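You operate a simulated robot arm through the tools that you are given. There is no shell and no other tool.

You are at the controls of a simulated robot arm. One attempt, no reset.

## Task
Pop the tablets up and rack the pink one and the green one.
Fine: pull the mould lever, lay those two in the tablet rack, leave the third in the mould and push the lever back. Where these are worked on the way, their far stop is far enough and under half their travel is too little: mould lever.

The check looks at the end state, three seconds after you hand in, the way a careful person would. Anything else that was tipped, shoved, dropped, spilled or broken makes it a failure.

## Robot
A 6-joint arm with a three-finger gripper, fixed in place. Base frame: the origin is on the floor under the middle of its stand, x ahead of it, y to its left, z up. Readings come in cm, rad, newtons and seconds.
It reaches about 121.3 cm from its shoulder. Its first joint turns from -2.897 to 2.897 rad. Payload 4.89 kg.
The TCP is the grasp point between the finger pads, 3 cm short of the fingertips. In the tool frame z runs along the fingers and y along their closing line. The gripper opens to 16.4 cm; its body begins 12.5 cm behind the TCP.
Orientation is told as [roll, pitch, yaw] about the base's x, y, z axes, in that order, counted from this pose: with the fingers straight down and closing along the base's y, the tool's x points along the base's -x, its y along +y and its z along -z.

## Interface
- The arm moves only by the tool jog_arm. Its argument "increments" is a list of rows, each a list of 7 numbers: the turn, a rotation vector about the base's x, y, z in rad, then the shift along the base's x, y, z in cm, then the finger opening in cm, from 0 to 16.4. In form: [[rx, ry, rz, tx, ty, tz, jaw], ...]. A call has 1 to 20 rows; each row is the pose to reach, as a shift and turn from the pose commanded when the call began. A row lasts 0.2 s, in which the tool goes at most 5 cm and 0.15 rad; a call with a longer step from one row to the next is refused whole, and so is a gripper value outside its range. Where a pose cannot be reached the arm comes as near as it can. A force on the tool above 90 N (or 10 N above the force at the start of the call, whichever is more), or a blocked arm, ends the call early, and 0.2 s more pass. The fingers move at their own pace (about 10.8 cm/s each) and stop on an object; they squeeze with about 33 N. The grip force told is the motor's: it shows also when the fingers shut on nothing. Time passes only in rows, and 0.2 s behind the last, so rows that repeat a pose let the fingers close. It gives the time, the measured TCP pose, the force on the tool (base axes), the opening and the grip force at its end, in the units of the frame above (readings bear some noise), with the torque about the TCP (base axes, N m) and any sound that the robot's microphone picked up, and new pictures: "views" is both (left out), scene, wrist or none.
- Cameras (640 x 400 px; columns grow to the right, rows downward): "scene" is fixed at [40.09, -64.96, 163.83]; the picture's right is [0.88, -0.48, 0.00], its down [-0.29, -0.52, -0.81] and it looks along [0.39, 0.71, -0.59] (base axes); focal length 324 px, centre (320, 200). "wrist" rides on the gripper at [7.6, -0.2, -15.2] in the tool frame; the picture's right is [0.02, 1.00, 0.00], its down [-0.88, 0.02, -0.47] and it looks along [-0.47, 0.01, 0.88] (tool axes); focal length 247 px, centre (320, 200). There is no depth. A picture from a camera that has moved, and an enlarged one, comes with that camera's place and axes in the base frame and with its lens.
- slide_trunk(by): moves the trunk up (or, below 0, down) by that many cm; the arm rides with it, the base frame stays. It gives what a move gives, with no picture.
- enlarge(camera, box): a new picture of the part [left, top, right, bottom] of that camera's present view, enlarged. The clock stands still meanwhile.
- hand_in(): hands the job in; it is judged then, once.

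Nothing tells you positions but the pictures and the camera data. Unless the task says otherwise, let go and move clear before handing in.

The tools are called as name(argument=value, ...) on one line, values as JSON. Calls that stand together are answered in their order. jog_arm: Moves the arm, as the interface text tells. Its arguments: {"type":"object","properties":{"increments":{"type":"array","items":{"type":"array","items":{"type":"number"}}},"views":{"type":"string","enum":["both","scene","wrist","none"]}},"required":["increments"]} The other tools are called the same way: slide_trunk (by) moves the trunk up or down; enlarge (camera, box) takes an enlarged picture of a part of a camera's view; hand_in () hands the job in.

At the start:

```text
clock: 0.0
tcp_pos: [63.14, 15.6, 122.77]
tcp_rot: [0.001, -0.002, 0.001]
ft_force: [0.2, 0.0, 0.5]
moment: [0.0, 0.0, 0.02]
grip_width: 16.39
gripper_force: 0.0
trunk travel left (down, up): [-17.5, 21.5]
```

scene: 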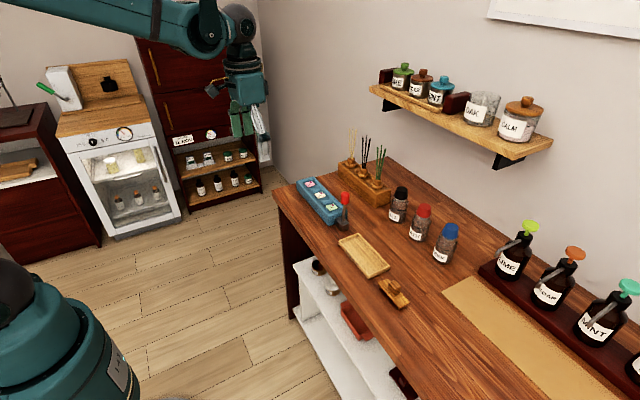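
wrist: 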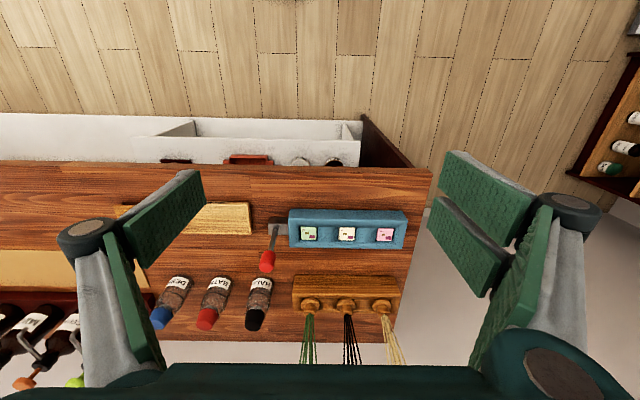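

I see a blue mould with three tablets (green, whitish, pink) and a red-knobbed lever beside it, plus a wooden tray/rack on the bench. I'll look closer before moving.

enlarge(camera="scene", box=[270, 150, 430, 320])

enlarge(camera="wrist", box=[100, 180, 440, 340])

```text
2.35 times, centred on (350, 235) of scene
camera zoom: at [40.09, -64.96, 163.83], right [0.88, -0.48, 0.0], down [-0.29, -0.52, -0.81], along [0.39, 0.71, -0.59], focal length 763 px, centre (249, 118)
```

zoom: 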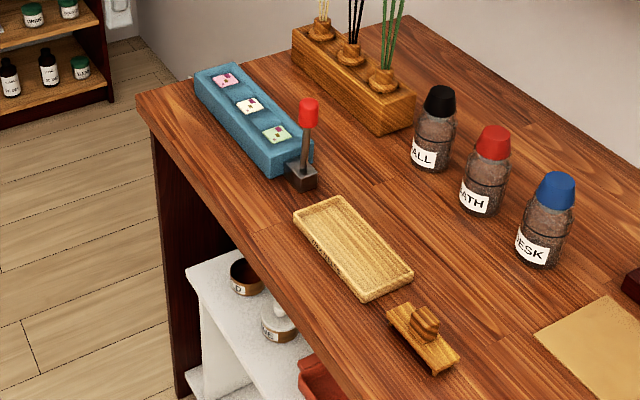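

```text
1.88 times, centred on (270, 260) of wrist
camera zoom: at [55.34, 15.42, 138.05], right [-0.02, 1.0, 0.0], down [0.88, 0.02, 0.47], along [0.47, 0.01, -0.88], focal length 465 px, centre (414, 87)
```

zoom: 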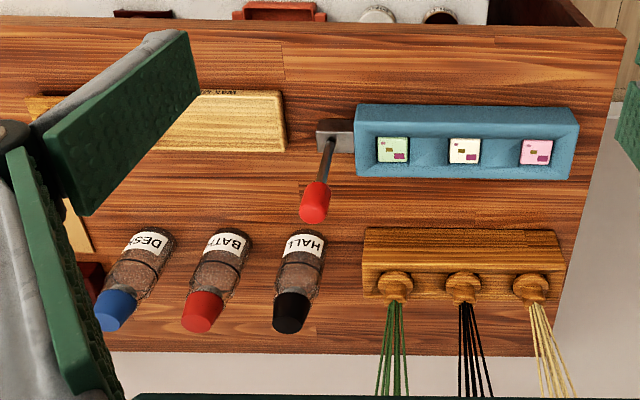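

The mould sits near x≈88.7 with green, white and pink tablets at y≈13.6, 22.2 and 31, z≈92; the lever knob is near (88.5, 5.8, 102). I'll zoom further on the lever and the rack.

enlarge(camera="scene", box=[310, 175, 370, 235])

enlarge(camera="wrist", box=[240, 190, 320, 280])

enlarge(camera="scene", box=[325, 220, 425, 320])

enlarge(camera="wrist", box=[280, 200, 420, 260])

```text
6.67 times, centred on (340, 205) of scene
camera zoom: at [40.09, -64.96, 163.83], right [0.88, -0.48, 0.0], down [-0.29, -0.52, -0.81], along [0.39, 0.71, -0.59], focal length 2161 px, centre (187, 167)
```

zoom: 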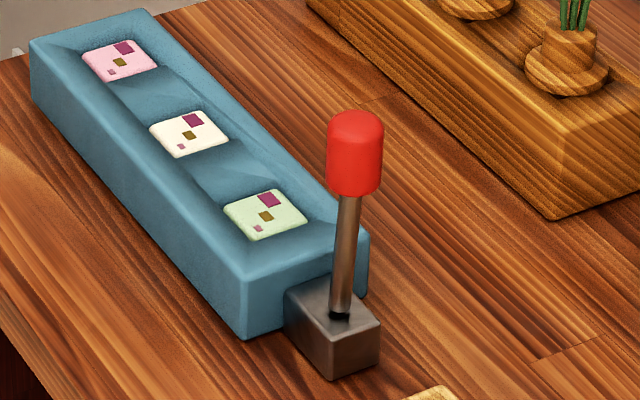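

```text
4.44 times, centred on (280, 235) of wrist
camera zoom: at [55.34, 15.42, 138.05], right [-0.02, 1.0, 0.0], down [0.88, 0.02, 0.47], along [0.47, 0.01, -0.88], focal length 1098 px, centre (498, 44)
```

zoom: 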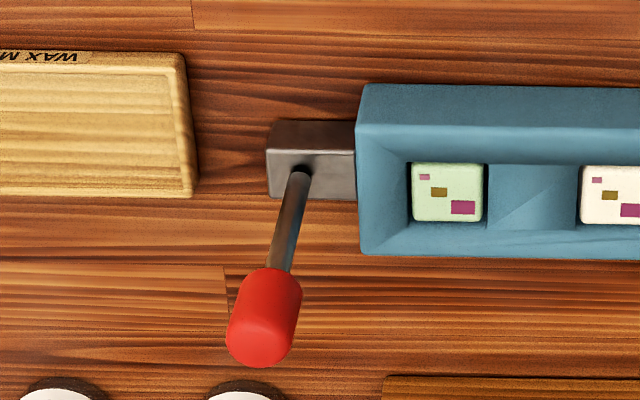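

```text
4.00 times, centred on (375, 270) of scene
camera zoom: at [40.09, -64.96, 163.83], right [0.88, -0.48, 0.0], down [-0.29, -0.52, -0.81], along [0.39, 0.71, -0.59], focal length 1297 px, centre (100, -80)
```

zoom: 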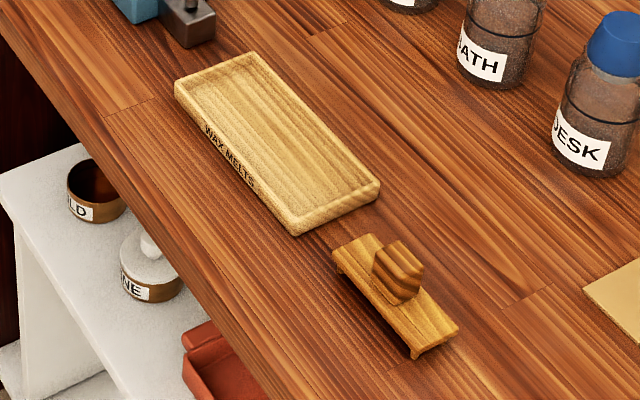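

```text
4.57 times, centred on (350, 230) of wrist
camera zoom: at [55.34, 15.42, 138.05], right [-0.02, 1.0, 0.0], down [0.88, 0.02, 0.47], along [0.47, 0.01, -0.88], focal length 1129 px, centre (183, 63)
```

zoom: 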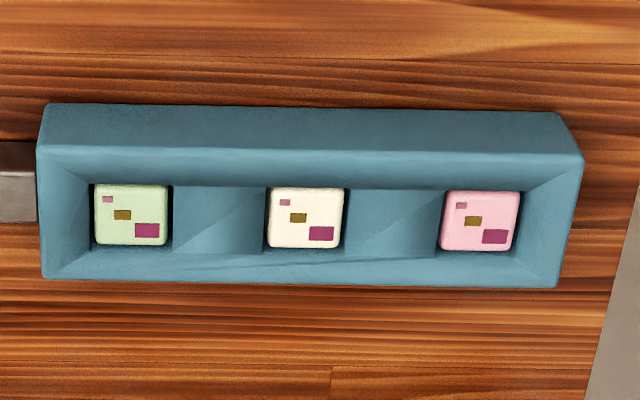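

The lever stands nearly vertical at about (88.3, 5.9), knob at z≈101.8. I need its hinge direction, so I'll zoom tightly on its base and look over the gripper fingers too.

enlarge(camera="scene", box=[334, 210, 354, 222])

enlarge(camera="wrist", box=[260, 215, 290, 235])

enlarge(camera="scene", box=[200, 50, 290, 150])

```text
16.00 times, centred on (344, 216) of scene
camera zoom: at [40.09, -64.96, 163.83], right [0.88, -0.48, 0.0], down [-0.29, -0.52, -0.81], along [0.39, 0.71, -0.59], focal length 5187 px, centre (-64, -56)
```

zoom: 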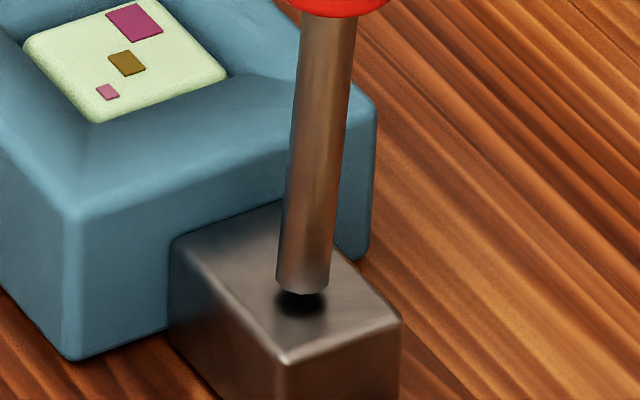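

```text
16.00 times, centred on (275, 225) of wrist
camera zoom: at [55.34, 15.42, 138.05], right [-0.02, 1.0, 0.0], down [0.88, 0.02, 0.47], along [0.47, 0.01, -0.88], focal length 3952 px, centre (1040, -200)
```

zoom: 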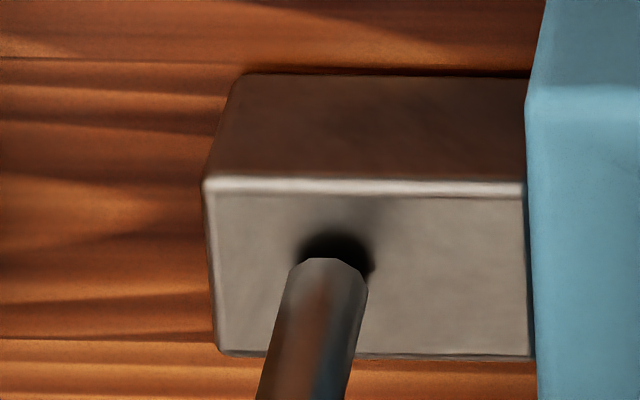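

```text
4.00 times, centred on (245, 100) of scene
camera zoom: at [40.09, -64.96, 163.83], right [0.88, -0.48, 0.0], down [-0.29, -0.52, -0.81], along [0.39, 0.71, -0.59], focal length 1297 px, centre (620, 600)
```

zoom: 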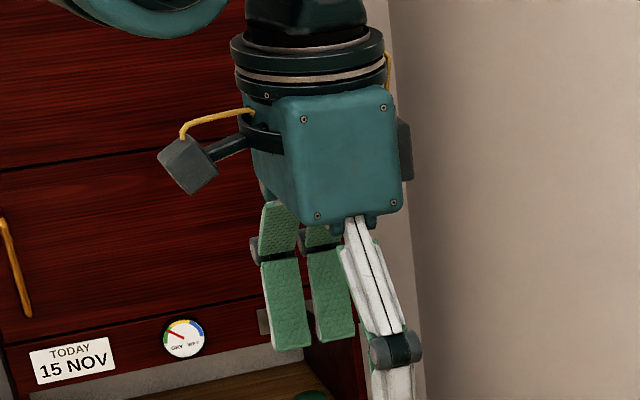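

The gripper has two fingers on +y and one on −y. I take the lever to be hinged so that it pulls towards the robot, though that needs testing. I'll first move above the knob and check the alignment.

jog_arm(increments=[[0, 0, 0, 4.2, -1.6, 0, 12], [0, 0, 0, 8.4, -3.2, 0, 8], [0, 0, 0, 12.7, -4.8, 0, 8], [0, 0, 0, 16.9, -6.5, 0, 8], [0, 0, 0, 21.1, -8.1, 0, 8], [0, 0, 0, 25.3, -9.7, 0, 8], [0, 0, 0, 25.3, -9.7, -4, 8], [0, 0, 0, 25.3, -9.7, -8, 8], [0, 0, 0, 25.3, -9.7, -8, 8]])

```text
clock: 2.0
tcp_pos: [88.37, 5.77, 114.74]
tcp_rot: [0.0, 0.001, -0.001]
ft_force: [0.9, -0.3, -1.0]
moment: [-0.01, 0.05, 0.01]
grip_width: 8.01
gripper_force: 0.0
trunk travel left (down, up): [-17.5, 21.5]
camera wrist: at [80.63, 5.67, 129.94], right [-0.02, 1.0, 0.0], down [0.88, 0.02, 0.47], along [0.47, 0.01, -0.88], focal length 247 px, centre (320, 200)
```

scene: 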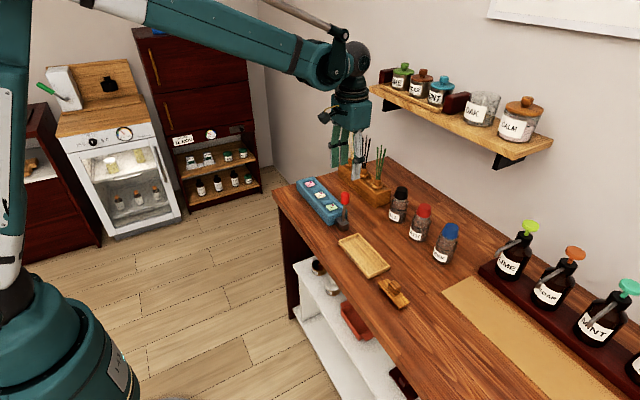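
wrist: 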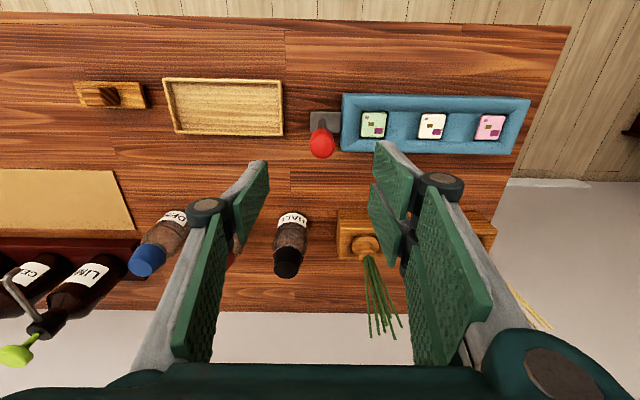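

The knob lines up under the TCP at about (88.1, 5.95, 102). I'll descend and grip it.

jog_arm(increments=[[0, 0, 0, 0, 0.15, -4, 8], [0, 0, 0, 0, 0.15, -8, 8], [0, 0, 0, 0, 0.15, -11, 8], [0, 0, 0, 0, 0.15, -12.9, 8], [0, 0, 0, 0, 0.15, -12.9, 8]])

```text
clock: 3.2
tcp_pos: [88.45, 5.93, 101.86]
tcp_rot: [0.0, -0.001, -0.002]
ft_force: [0.2, 0.9, -0.1]
moment: [-0.01, 0.1, 0.02]
grip_width: 8.0
gripper_force: 0.1
trunk travel left (down, up): [-17.5, 21.5]
camera wrist: at [80.65, 5.86, 117.07], right [-0.02, 1.0, 0.0], down [0.88, 0.02, 0.47], along [0.47, 0.01, -0.88], focal length 247 px, centre (320, 200)
```

scene: 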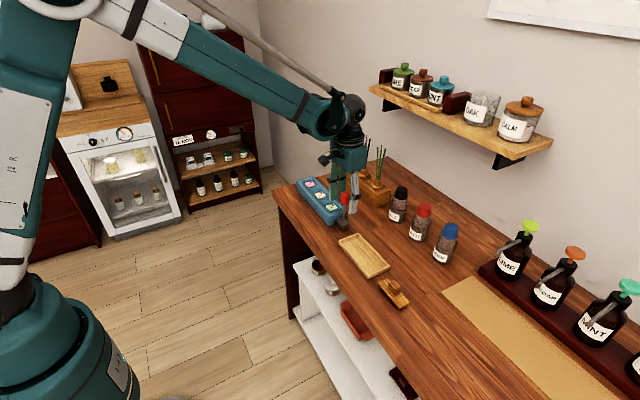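
wrist: 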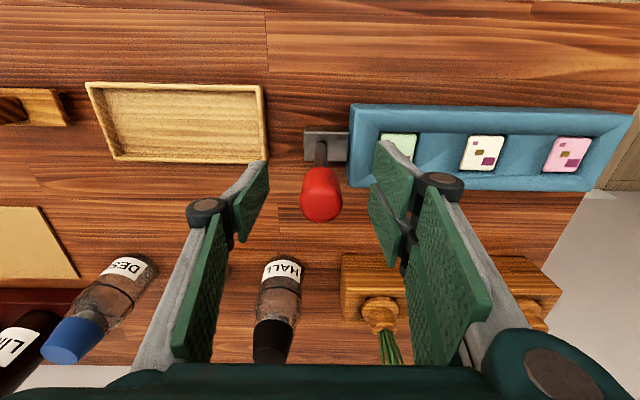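

The knob sits right between the pads. I'll close on it.

jog_arm(increments=[[0, 0, 0, 0, 0, 0, 5], [0, 0, 0, 0, 0, 0, 3.5], [0, 0, 0, 0, 0, 0, 2], [0, 0, 0, 0, 0, 0, 2], [0, 0, 0, 0, 0, 0, 2]])

```text
clock: 4.4
tcp_pos: [88.49, 5.93, 101.77]
tcp_rot: [0.0, -0.001, -0.002]
ft_force: [-1.6, 4.0, -4.0]
moment: [0.09, 0.04, 0.04]
grip_width: 2.57
gripper_force: 44.9
trunk travel left (down, up): [-17.5, 21.5]
camera wrist: at [80.65, 5.89, 117.09], right [-0.02, 1.0, 0.0], down [0.88, 0.02, 0.47], along [0.47, 0.01, -0.88], focal length 247 px, centre (320, 200)
```

scene: 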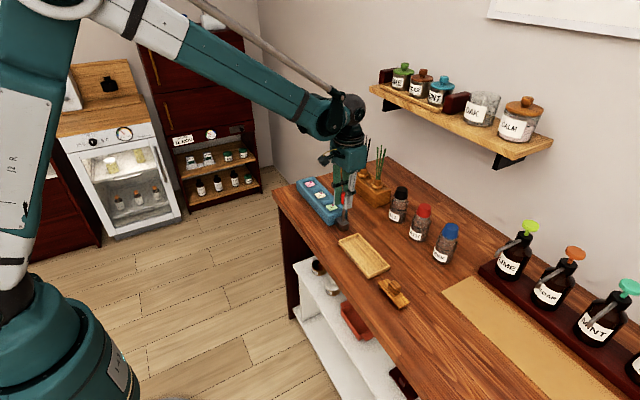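
wrist: 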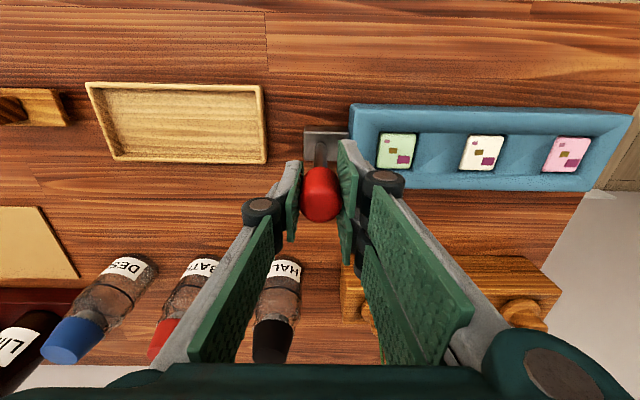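

Gripped the knob (2.57 cm). Now a small test pull of 1 cm towards the robot (−x), watching the force.

jog_arm(increments=[[0, 0, 0, -0.5, 0, 0, 2], [0, 0, 0, -1.0, 0, 0, 2], [0, 0, 0, -1.0, 0, 0, 2]])

```text
clock: 5.2
tcp_pos: [87.47, 5.93, 101.85]
tcp_rot: [-0.001, 0.001, 0.0]
ft_force: [22.2, 9.2, 2.4]
moment: [-0.2, -1.83, -0.08]
grip_width: 2.59
gripper_force: 45.2
trunk travel left (down, up): [-17.5, 21.5]
camera wrist: at [79.73, 5.89, 117.07], right [-0.02, 1.0, 0.0], down [0.88, 0.02, 0.47], along [0.47, 0.01, -0.88], focal length 247 px, centre (320, 200)
```

scene: 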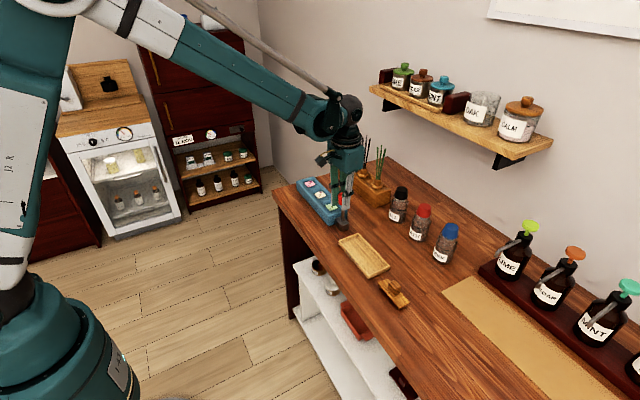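
wrist: 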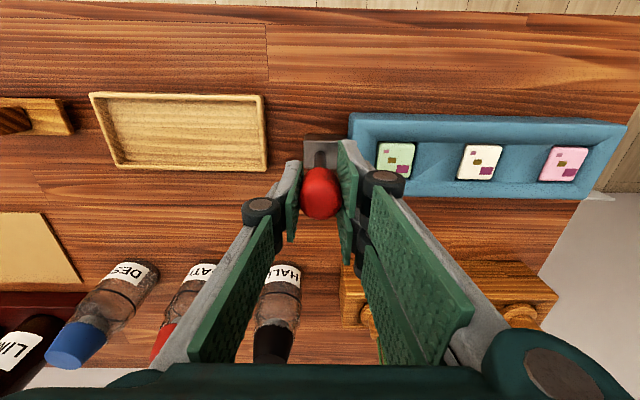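

The knob followed by 1 cm with about 22 N, without slipping in the pads. I'll check whether it is tilting and whether the tablets or the mould moved.

enlarge(camera="wrist", box=[270, 90, 640, 240])

enlarge(camera="scene", box=[290, 170, 370, 240])

```text
1.73 times, centred on (455, 165) of wrist
camera zoom: at [79.73, 5.89, 117.07], right [-0.02, 1.0, 0.0], down [0.88, 0.02, 0.47], along [0.47, 0.01, -0.88], focal length 427 px, centre (86, 260)
```

zoom: 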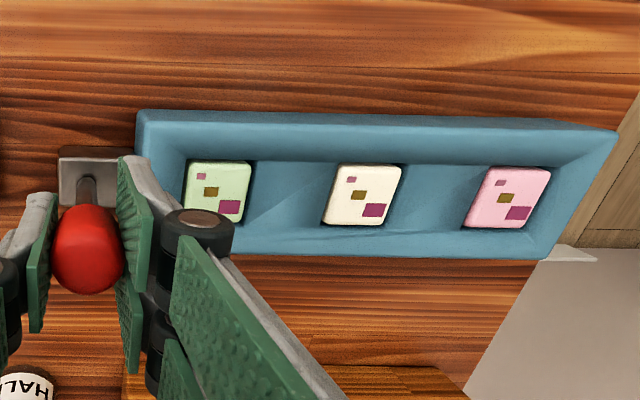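

```text
5.71 times, centred on (330, 205) of scene
camera zoom: at [40.09, -64.96, 163.83], right [0.88, -0.48, 0.0], down [-0.29, -0.52, -0.81], along [0.39, 0.71, -0.59], focal length 1852 px, centre (263, 171)
```

zoom: 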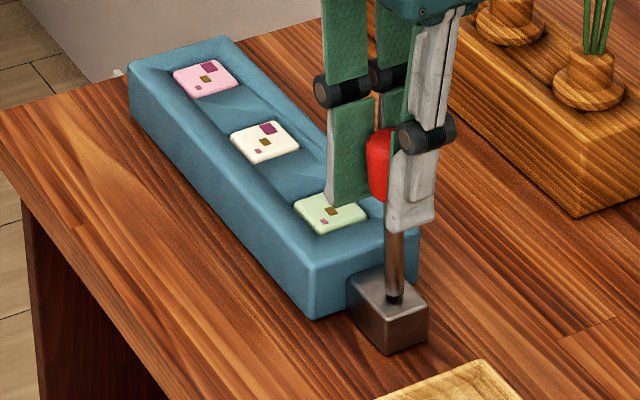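

The tablets look slightly raised and the shaft tilts, so −x is the pull direction. I'll continue along the arc in small steps.

jog_arm(increments=[[0, 0, 0, -0.6, 0, -0.08, 2], [0, 0, 0, -1.2, 0, -0.18, 2], [0, 0, 0, -1.8, 0, -0.3, 2], [0, 0, 0, -2.3, 0, -0.42, 2], [0, 0, 0, -2.3, 0, -0.42, 2]])

```text
clock: 6.4
tcp_pos: [85.28, 6.08, 101.51]
tcp_rot: [-0.001, 0.001, 0.0]
ft_force: [17.1, 16.6, -7.5]
moment: [0.17, -1.21, 0.02]
grip_width: 2.68
gripper_force: 45.0
trunk travel left (down, up): [-17.5, 21.5]
camera wrist: at [77.44, 5.93, 116.69], right [-0.02, 1.0, 0.0], down [0.88, 0.02, 0.47], along [0.47, 0.01, -0.88], focal length 247 px, centre (320, 200)
```

scene: 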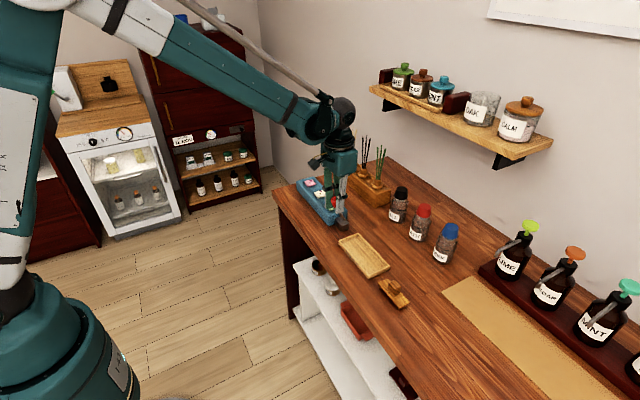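
wrist: 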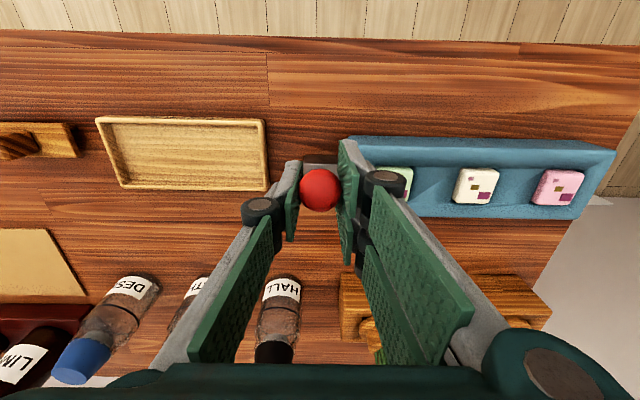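

The tablets are rising as the lever moves. A sideways (+y) force is building, so I'll let y drift slightly while continuing the arc.

jog_arm(increments=[[0, 0, 0, -0.6, 0.1, -0.17, 2], [0, 0, 0, -1.13, 0.2, -0.35, 2], [0, 0, 0, -1.7, 0.25, -0.57, 2], [0, 0, 0, -2.21, 0.3, -0.8, 2], [0, 0, 0, -2.21, 0.3, -0.8, 2]])

```text
clock: 7.6
tcp_pos: [82.96, 6.0, 100.64]
tcp_rot: [-0.002, -0.001, -0.001]
ft_force: [18.8, -25.1, -0.8]
moment: [-0.68, -1.39, -0.37]
grip_width: 2.68
gripper_force: 44.6
trunk travel left (down, up): [-17.5, 21.5]
camera wrist: at [75.22, 5.96, 115.88], right [-0.02, 1.0, 0.0], down [0.88, 0.02, 0.47], along [0.47, 0.01, -0.88], focal length 247 px, centre (320, 200)
```

scene: 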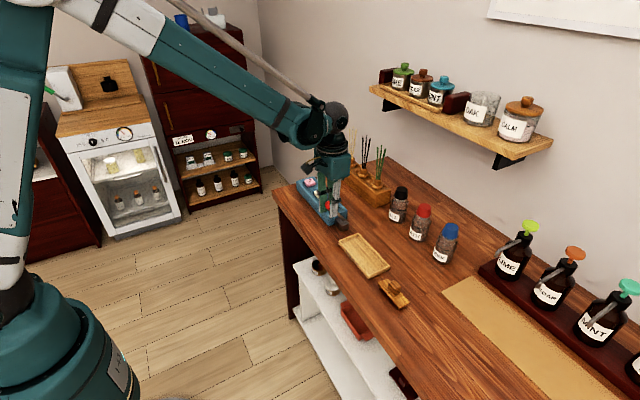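
wrist: 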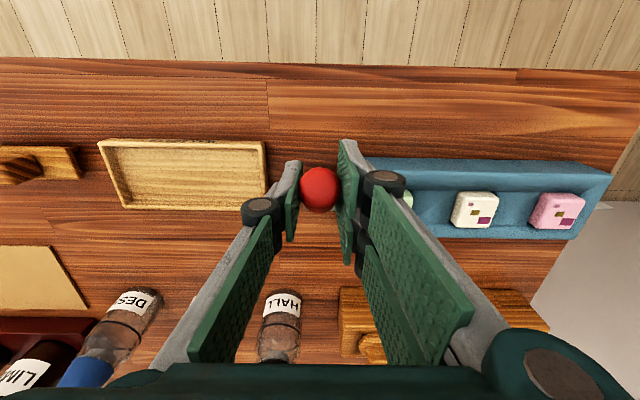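

The sideways force flipped, so 0.3 cm was too much; I'll take back 0.2 cm and continue the pull.

jog_arm(increments=[[0, 0, 0, -0.5, -0.18, -0.25, 2], [0, 0, 0, -1.04, -0.18, -0.57, 2], [0, 0, 0, -1.55, -0.18, -0.93, 2], [0, 0, 0, -2.03, -0.18, -1.26, 2], [0, 0, 0, -2.03, -0.18, -1.26, 2]])

```text
clock: 8.8
tcp_pos: [80.95, 6.08, 99.45]
tcp_rot: [0.001, -0.001, 0.001]
ft_force: [19.4, -17.1, 0.6]
moment: [-0.06, -1.27, -0.08]
grip_width: 2.6
gripper_force: 44.5
trunk travel left (down, up): [-17.5, 21.5]
camera wrist: at [73.17, 5.93, 114.63], right [-0.02, 1.0, 0.0], down [0.88, 0.02, 0.47], along [0.47, 0.01, -0.88], focal length 247 px, centre (320, 200)
```

scene: 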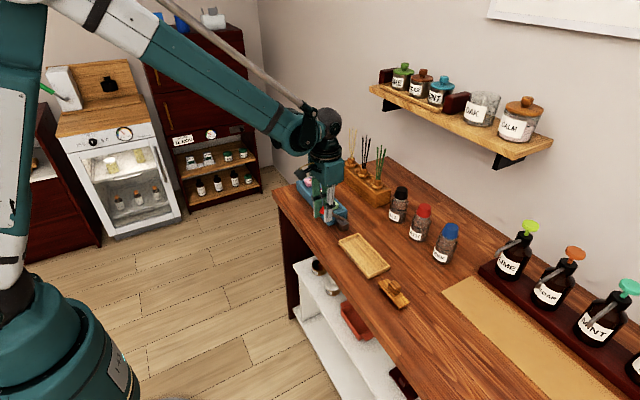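
wrist: 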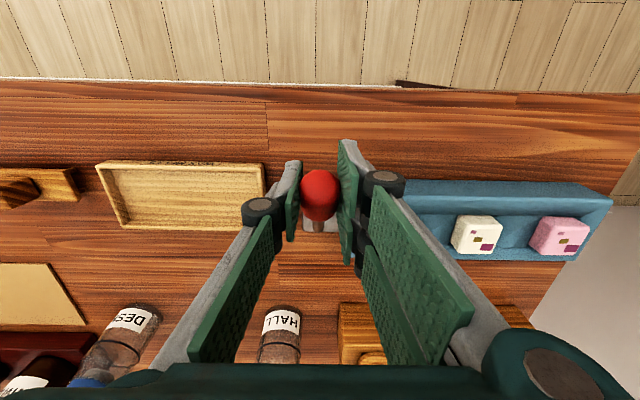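

The lever is now at about 0.65 rad and still moving freely. I'll carry on to find the far stop.

jog_arm(increments=[[0, 0, 0, -0.45, -0.06, -0.37, 2], [0, 0, 0, -0.9, -0.08, -0.76, 2], [0, 0, 0, -1.32, -0.1, -1.18, 2], [0, 0, 0, -1.73, -0.1, -1.6, 2], [0, 0, 0, -1.73, -0.1, -1.6, 2]])

enlarge(camera="scene", box=[290, 170, 370, 240])

```text
clock: 10.0
tcp_pos: [79.16, 6.14, 97.84]
tcp_rot: [0.001, 0.0, 0.001]
ft_force: [20.2, 4.6, 23.1]
moment: [0.53, -0.42, 0.89]
grip_width: 2.54
gripper_force: 45.1
trunk travel left (down, up): [-17.5, 21.5]
camera wrist: at [71.36, 5.93, 113.08], right [-0.02, 1.0, 0.0], down [0.88, 0.02, 0.47], along [0.47, 0.01, -0.88], focal length 247 px, centre (320, 200)
```

scene: 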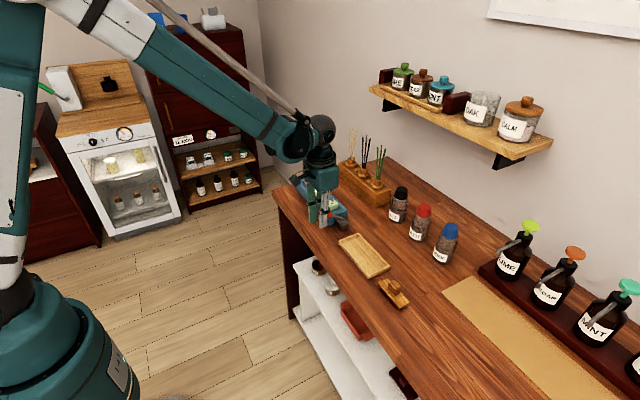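
wrist: 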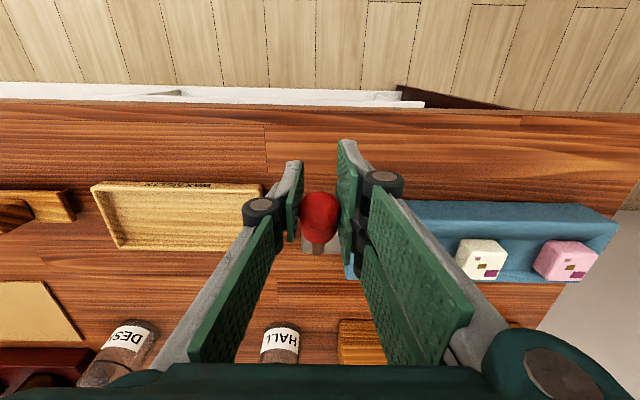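

```text
5.71 times, centred on (330, 205) of scene
camera zoom: at [40.09, -64.96, 163.83], right [0.88, -0.48, 0.0], down [-0.29, -0.52, -0.81], along [0.39, 0.71, -0.59], focal length 1852 px, centre (263, 171)
```

zoom: 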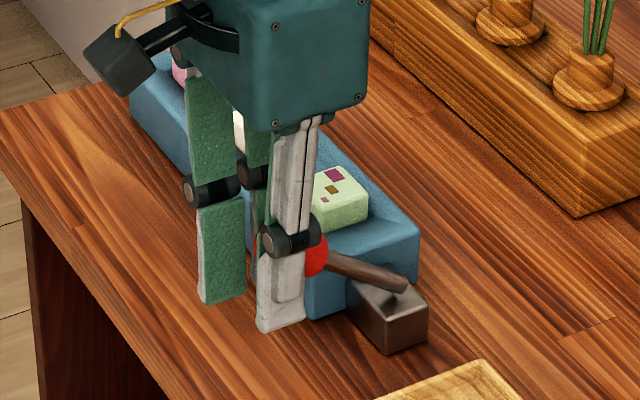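

The knob has started slipping in the pads at roughly 0.75 rad while force in z rose, so I take this as the far stop; the tablets stand well proud. I'll release and look whether the lever stays.

jog_arm(increments=[[0, 0, 0, 0, 0, 0, 4], [0, 0, 0, 0, 0, 0, 7], [0, 0, 0, 0, 0, 0, 7], [0, 0, 0, 0, 0, 3, 7], [0, 0, 0, 0, 0, 7, 7], [0, 0, 0, 0, 0, 11, 7], [0, 0, 0, 0, 0, 15, 7], [0, 0, 0, -4, 0, 19, 7], [0, 0, 0, -4, 0, 19, 7]])

enlarge(camera="scene", box=[290, 170, 370, 240])

enlarge(camera="wrist", box=[230, 110, 510, 250])

```text
refused: row 8 steps farther than a row can; nothing moved
```

```text
5.71 times, centred on (330, 205) of scene
camera zoom: at [40.09, -64.96, 163.83], right [0.88, -0.48, 0.0], down [-0.29, -0.52, -0.81], along [0.39, 0.71, -0.59], focal length 1852 px, centre (263, 171)
```

zoom: 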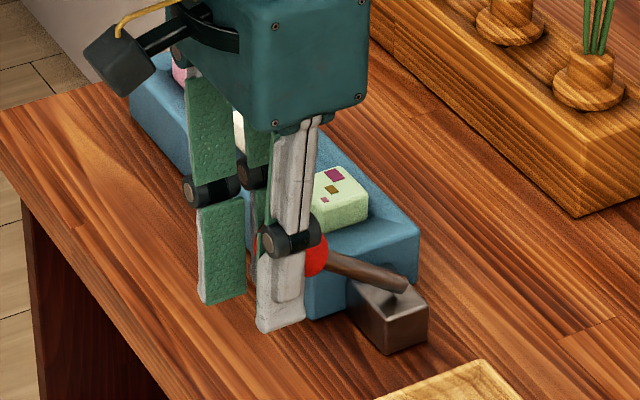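

```text
2.29 times, centred on (370, 180) of wrist
camera zoom: at [71.36, 5.93, 113.08], right [-0.02, 1.0, 0.0], down [0.88, 0.02, 0.47], along [0.47, 0.01, -0.88], focal length 564 px, centre (206, 246)
```

zoom: 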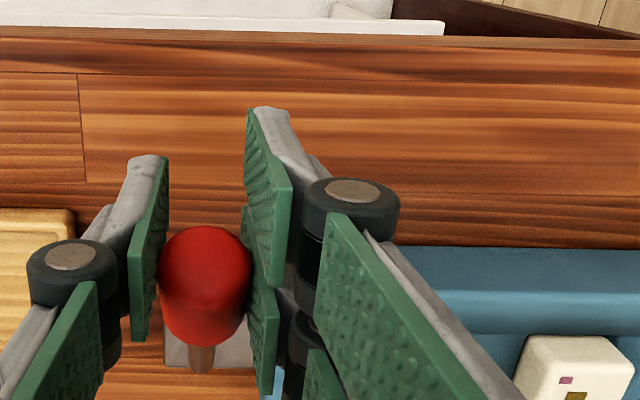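

That row stepped too far and nothing moved. I'll redo the release with smaller steps.

jog_arm(increments=[[0, 0, 0, 0, 0, 0, 4], [0, 0, 0, 0, 0, 0, 7], [0, 0, 0, 0, 0, 0, 7], [0, 0, 0, 0, 0, 3, 7], [0, 0, 0, 0, 0, 7, 7], [0, 0, 0, 0, 0, 11, 7], [0, 0, 0, -1, 0, 15, 7], [0, 0, 0, -3, 0, 19, 7], [0, 0, 0, -3, 0, 19, 7]])

```text
clock: 12.0
tcp_pos: [76.07, 5.91, 116.72]
tcp_rot: [-0.001, 0.0, 0.001]
ft_force: [-1.4, -0.3, 0.3]
moment: [0.04, -0.1, -0.01]
grip_width: 7.0
gripper_force: 0.0
trunk travel left (down, up): [-17.5, 21.5]
camera wrist: at [68.25, 5.91, 131.99], right [-0.02, 1.0, 0.0], down [0.88, 0.02, 0.47], along [0.47, 0.01, -0.88], focal length 247 px, centre (320, 200)
```

scene: 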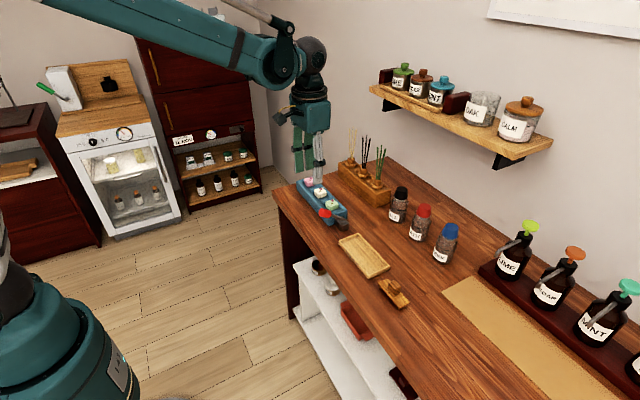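
wrist: 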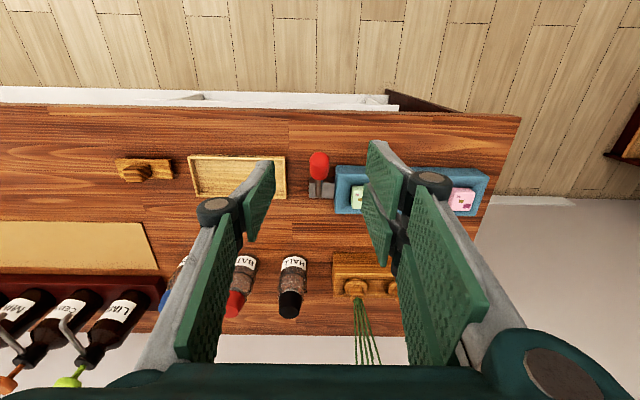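

enlarge(camera="scene", box=[290, 170, 360, 235])

enlarge(camera="wrist", box=[180, 130, 340, 230])

enlarge(camera="wrist", box=[300, 140, 500, 240])

```text
6.15 times, centred on (325, 202) of scene
camera zoom: at [40.09, -64.96, 163.83], right [0.88, -0.48, 0.0], down [-0.29, -0.52, -0.81], along [0.39, 0.71, -0.59], focal length 1995 px, centre (289, 185)
```

zoom: 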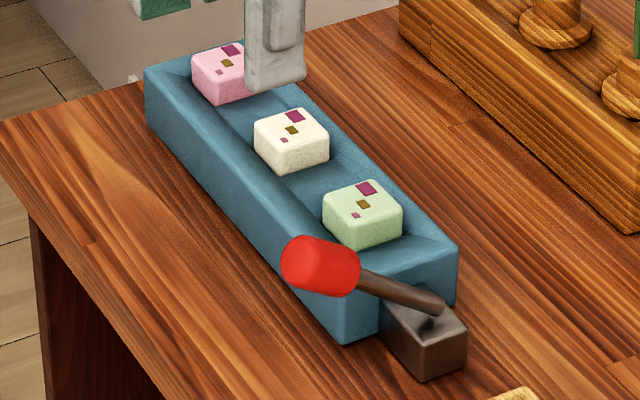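

```text
4.00 times, centred on (260, 180) of wrist
camera zoom: at [68.25, 5.91, 131.99], right [-0.02, 1.0, 0.0], down [0.88, 0.02, 0.47], along [0.47, 0.01, -0.88], focal length 988 px, centre (560, 280)
```

zoom: 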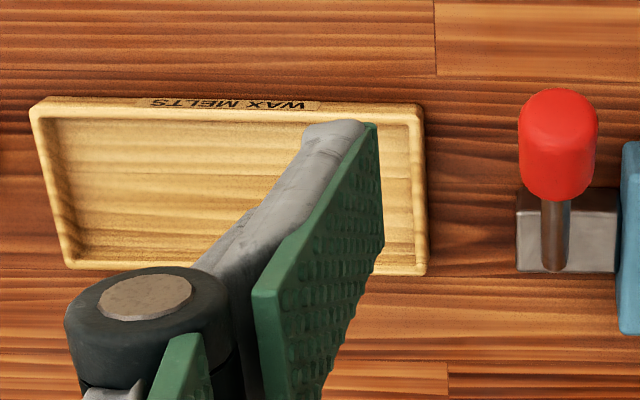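

```text
3.20 times, centred on (400, 190) of wrist
camera zoom: at [68.25, 5.91, 131.99], right [-0.02, 1.0, 0.0], down [0.88, 0.02, 0.47], along [0.47, 0.01, -0.88], focal length 790 px, centre (64, 232)
```

zoom: 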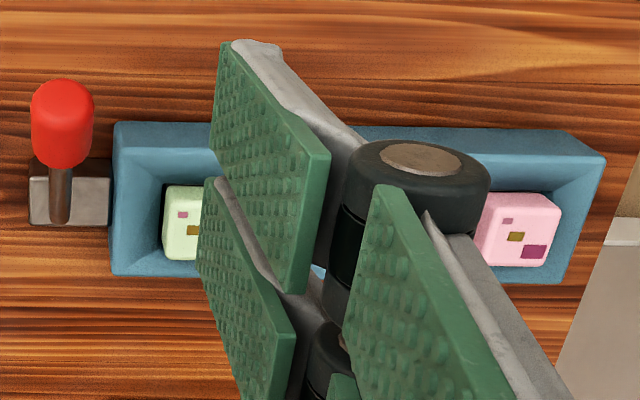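

The lever stays down at about 0.75 rad and all three tablets stand up about 2 cm. I'll now move over the mould with the fingers wide to measure the tablets and rim heights.

jog_arm(increments=[[0, 0, 0, 2, 3, -1, 10], [0, 0, 0, 4, 7, -2, 13], [0, 0, 0, 6, 11, -3, 16], [0, 0, 0, 6, 15.5, -3, 16], [0, 0, 0, 6, 15.5, -3, 16]])

enlarge(camera="wrist", box=[200, 100, 440, 250])

enlarge(camera="scene", box=[290, 165, 360, 235])

```text
clock: 13.2
tcp_pos: [82.12, 21.62, 113.67]
tcp_rot: [-0.001, 0.0, 0.001]
ft_force: [-0.2, 0.9, -0.3]
moment: [-0.05, 0.04, -0.01]
grip_width: 16.01
gripper_force: 0.0
trunk travel left (down, up): [-17.5, 21.5]
camera wrist: at [74.43, 21.58, 129.03], right [-0.02, 1.0, 0.0], down [0.88, 0.02, 0.47], along [0.47, 0.01, -0.88], focal length 247 px, centre (320, 200)
```

scene: 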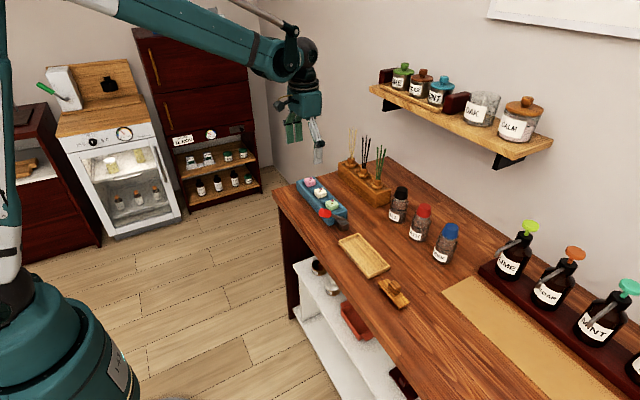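
wrist: 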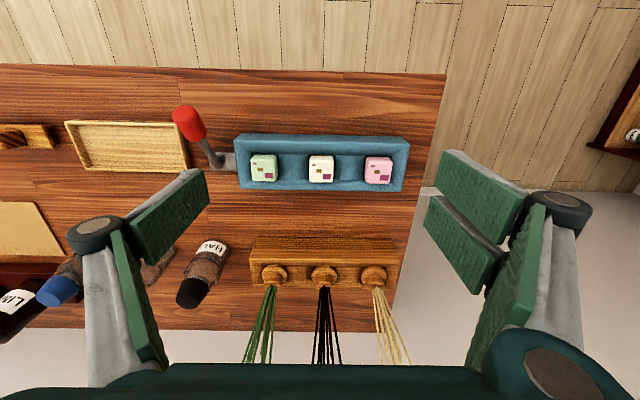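

```text
2.67 times, centred on (320, 175) of wrist
camera zoom: at [74.43, 21.58, 129.03], right [-0.02, 1.0, 0.0], down [0.88, 0.02, 0.47], along [0.47, 0.01, -0.88], focal length 659 px, centre (320, 267)
```

zoom: 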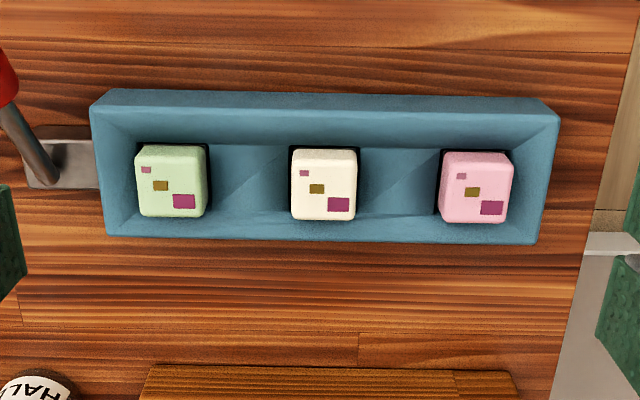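

```text
5.71 times, centred on (325, 200) of scene
camera zoom: at [40.09, -64.96, 163.83], right [0.88, -0.48, 0.0], down [-0.29, -0.52, -0.81], along [0.39, 0.71, -0.59], focal length 1852 px, centre (291, 200)
```

zoom: 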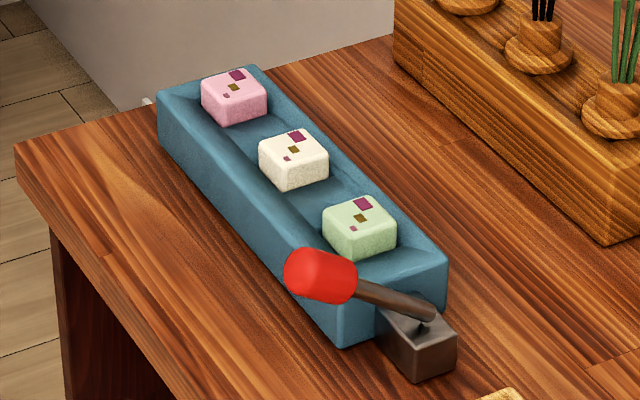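

I take the green tablet's centre as (87.8, 13.6), white at y≈22.1 and pink at y≈30.6, with tops at z≈94.7, the rim at z≈93 and the bench at z≈88.7. Next I hover over the green one with the fingers partly open and check.

jog_arm(increments=[[0, 0, 0, 2, -3, 0, 12], [0, 0, 0, 4, -6, 0, 9], [0, 0, 0, 5.7, -8, 0, 6.4], [0, 0, 0, 5.7, -8, -4, 6.4], [0, 0, 0, 5.7, -8, -8, 6.4], [0, 0, 0, 5.7, -8, -11, 6.4], [0, 0, 0, 5.7, -8, -11, 6.4]])

enlarge(camera="wrist", box=[220, 100, 420, 250])

enlarge(camera="scene", box=[290, 135, 390, 235])

```text
clock: 14.8
tcp_pos: [87.81, 13.34, 102.8]
tcp_rot: [0.001, 0.0, 0.001]
ft_force: [0.6, 0.5, -0.4]
moment: [-0.03, 0.1, -0.02]
grip_width: 6.39
gripper_force: 0.1
trunk travel left (down, up): [-17.5, 21.5]
camera wrist: at [80.02, 13.35, 118.04], right [-0.02, 1.0, 0.0], down [0.88, 0.02, 0.47], along [0.47, 0.01, -0.88], focal length 247 px, centre (320, 200)
```

scene: 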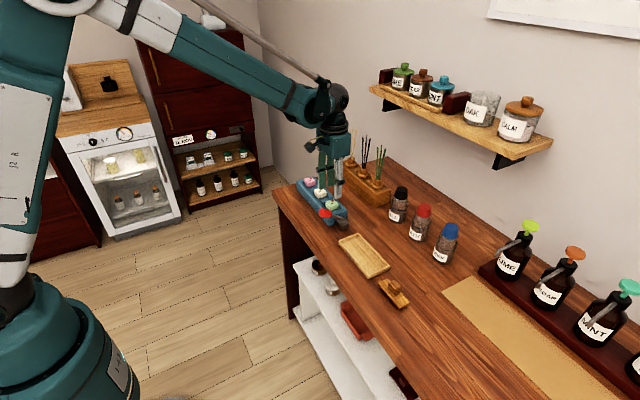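
wrist: 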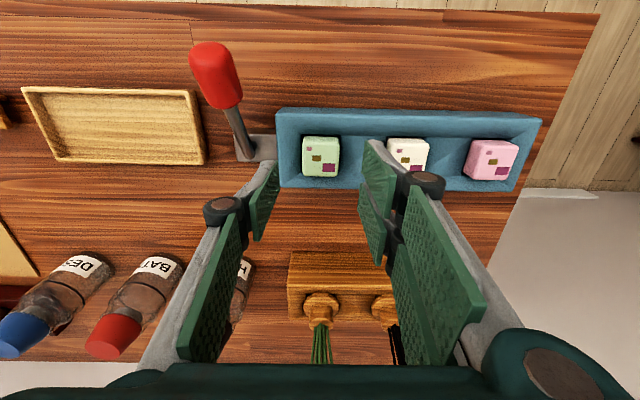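

```text
2.67 times, centred on (320, 175) of wrist
camera zoom: at [80.02, 13.35, 118.04], right [-0.02, 1.0, 0.0], down [0.88, 0.02, 0.47], along [0.47, 0.01, -0.88], focal length 659 px, centre (320, 267)
```

zoom: 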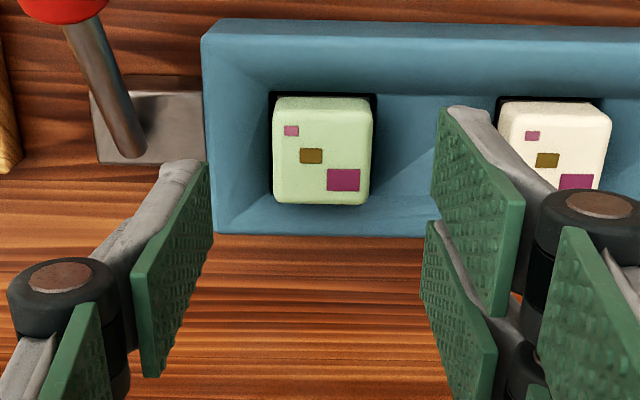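

```text
4.00 times, centred on (340, 185) of scene
camera zoom: at [40.09, -64.96, 163.83], right [0.88, -0.48, 0.0], down [-0.29, -0.52, -0.81], along [0.39, 0.71, -0.59], focal length 1297 px, centre (240, 260)
```

zoom: 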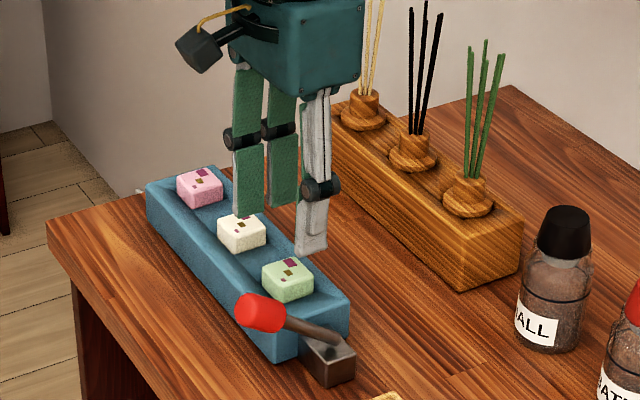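

The green tablet's centre reads (87.6, 13.63), so the TCP needs about +0.27 in y. I'll descend until the tips are just above the rim.

jog_arm(increments=[[0, 0, 0, -0.1, 0.27, -2.5, 6.4], [0, 0, 0, -0.1, 0.27, -4.5, 6.4], [0, 0, 0, -0.1, 0.27, -5.6, 6.4], [0, 0, 0, -0.1, 0.27, -6.4, 6.4], [0, 0, 0, -0.1, 0.27, -6.4, 6.4]])

enlarge(camera="wrist", box=[220, 100, 420, 250])

enlarge(camera="scene", box=[290, 165, 370, 235])

```text
clock: 16.0
tcp_pos: [87.72, 13.72, 96.43]
tcp_rot: [-0.001, -0.002, 0.0]
ft_force: [1.9, 0.5, 10.4]
moment: [0.12, -0.07, -0.04]
grip_width: 6.39
gripper_force: 0.0
trunk travel left (down, up): [-17.5, 21.5]
camera wrist: at [79.96, 13.61, 111.71], right [-0.02, 1.0, 0.0], down [0.88, 0.02, 0.47], along [0.47, 0.01, -0.88], focal length 247 px, centre (320, 200)
```

scene: 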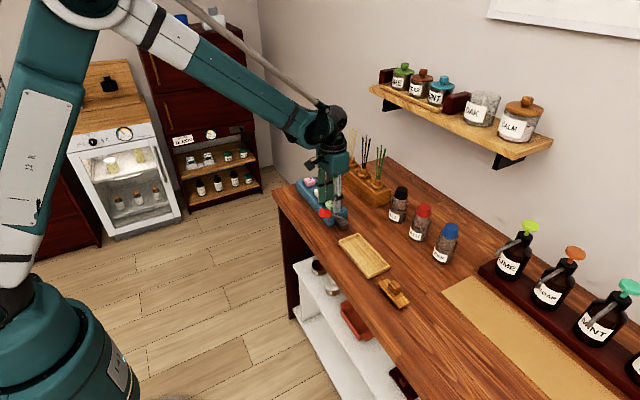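
wrist: 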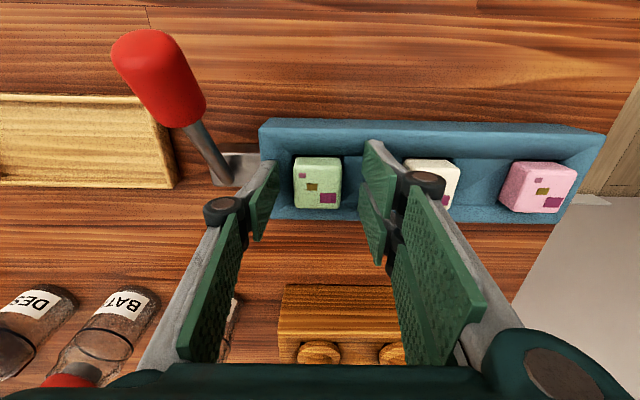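

```text
2.67 times, centred on (320, 175) of wrist
camera zoom: at [79.96, 13.61, 111.71], right [-0.02, 1.0, 0.0], down [0.88, 0.02, 0.47], along [0.47, 0.01, -0.88], focal length 659 px, centre (320, 267)
```

zoom: 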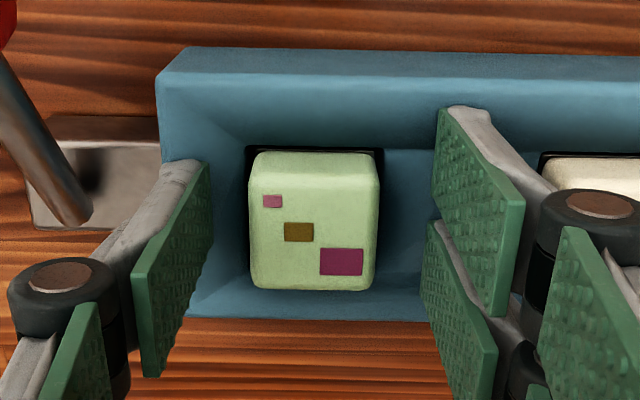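

```text
5.71 times, centred on (330, 200) of scene
camera zoom: at [40.09, -64.96, 163.83], right [0.88, -0.48, 0.0], down [-0.29, -0.52, -0.81], along [0.39, 0.71, -0.59], focal length 1852 px, centre (263, 200)
```

zoom: 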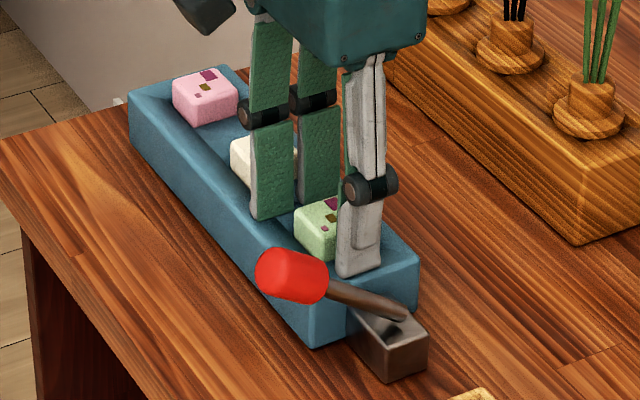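

The tips just touched the mould rim (10 N up), so the rim is at z≈93.4. I'll lift 0.3 cm and close gently on the tablet.

jog_arm(increments=[[0, 0, 0, 0, -0.05, 0.3, 6.4], [0, 0, 0, 0, -0.05, 0.3, 5], [0, 0, 0, 0, -0.05, 0.3, 4.2], [0, 0, 0, 0, -0.05, 0.3, 4.2]])

enlarge(camera="wrist", box=[220, 100, 420, 250])

enlarge(camera="scene", box=[310, 185, 360, 235])

```text
clock: 17.0
tcp_pos: [87.91, 13.75, 96.79]
tcp_rot: [0.0, -0.001, -0.002]
ft_force: [0.5, 0.4, 0.1]
moment: [0.01, -0.02, -0.03]
grip_width: 4.2
gripper_force: 0.1
trunk travel left (down, up): [-17.5, 21.5]
camera wrist: at [79.97, 13.6, 111.98], right [-0.02, 1.0, 0.0], down [0.88, 0.02, 0.47], along [0.47, 0.01, -0.88], focal length 247 px, centre (320, 200)
```

scene: 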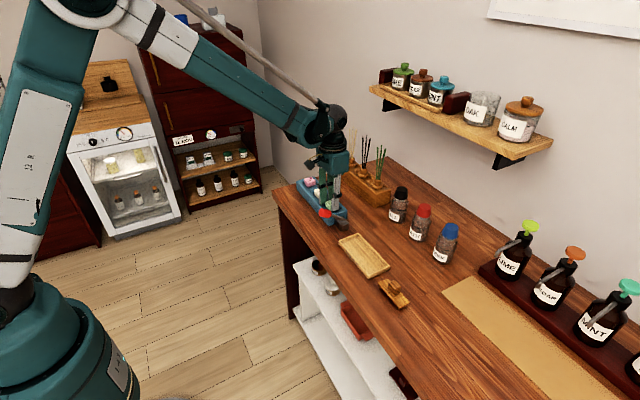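
wrist: 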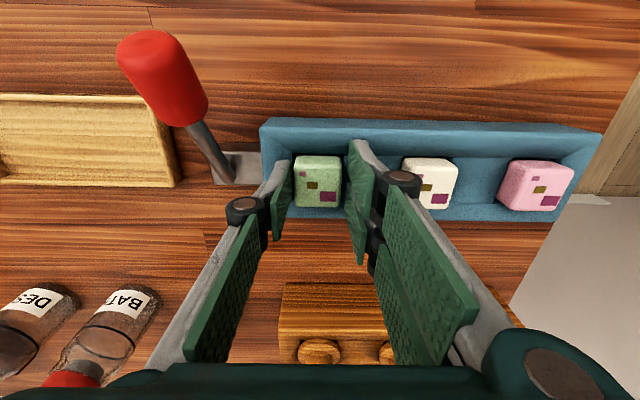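

```text
2.67 times, centred on (320, 175) of wrist
camera zoom: at [79.97, 13.6, 111.98], right [-0.02, 1.0, 0.0], down [0.88, 0.02, 0.47], along [0.47, 0.01, -0.88], focal length 659 px, centre (320, 267)
```

zoom: 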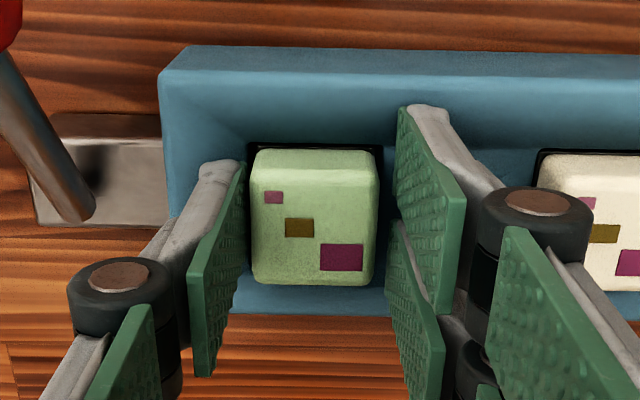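

```text
8.00 times, centred on (335, 210) of scene
camera zoom: at [40.09, -64.96, 163.83], right [0.88, -0.48, 0.0], down [-0.29, -0.52, -0.81], along [0.39, 0.71, -0.59], focal length 2593 px, centre (200, 120)
```

zoom: 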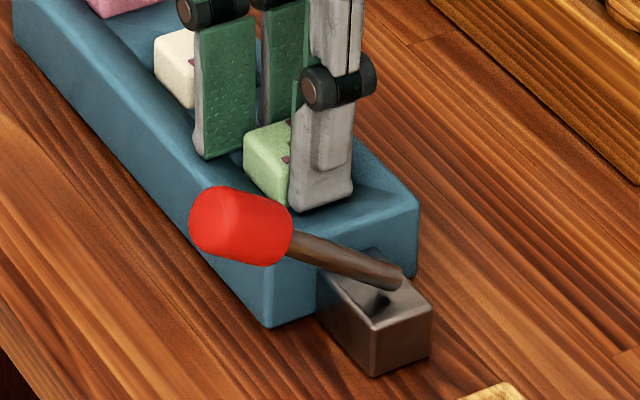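

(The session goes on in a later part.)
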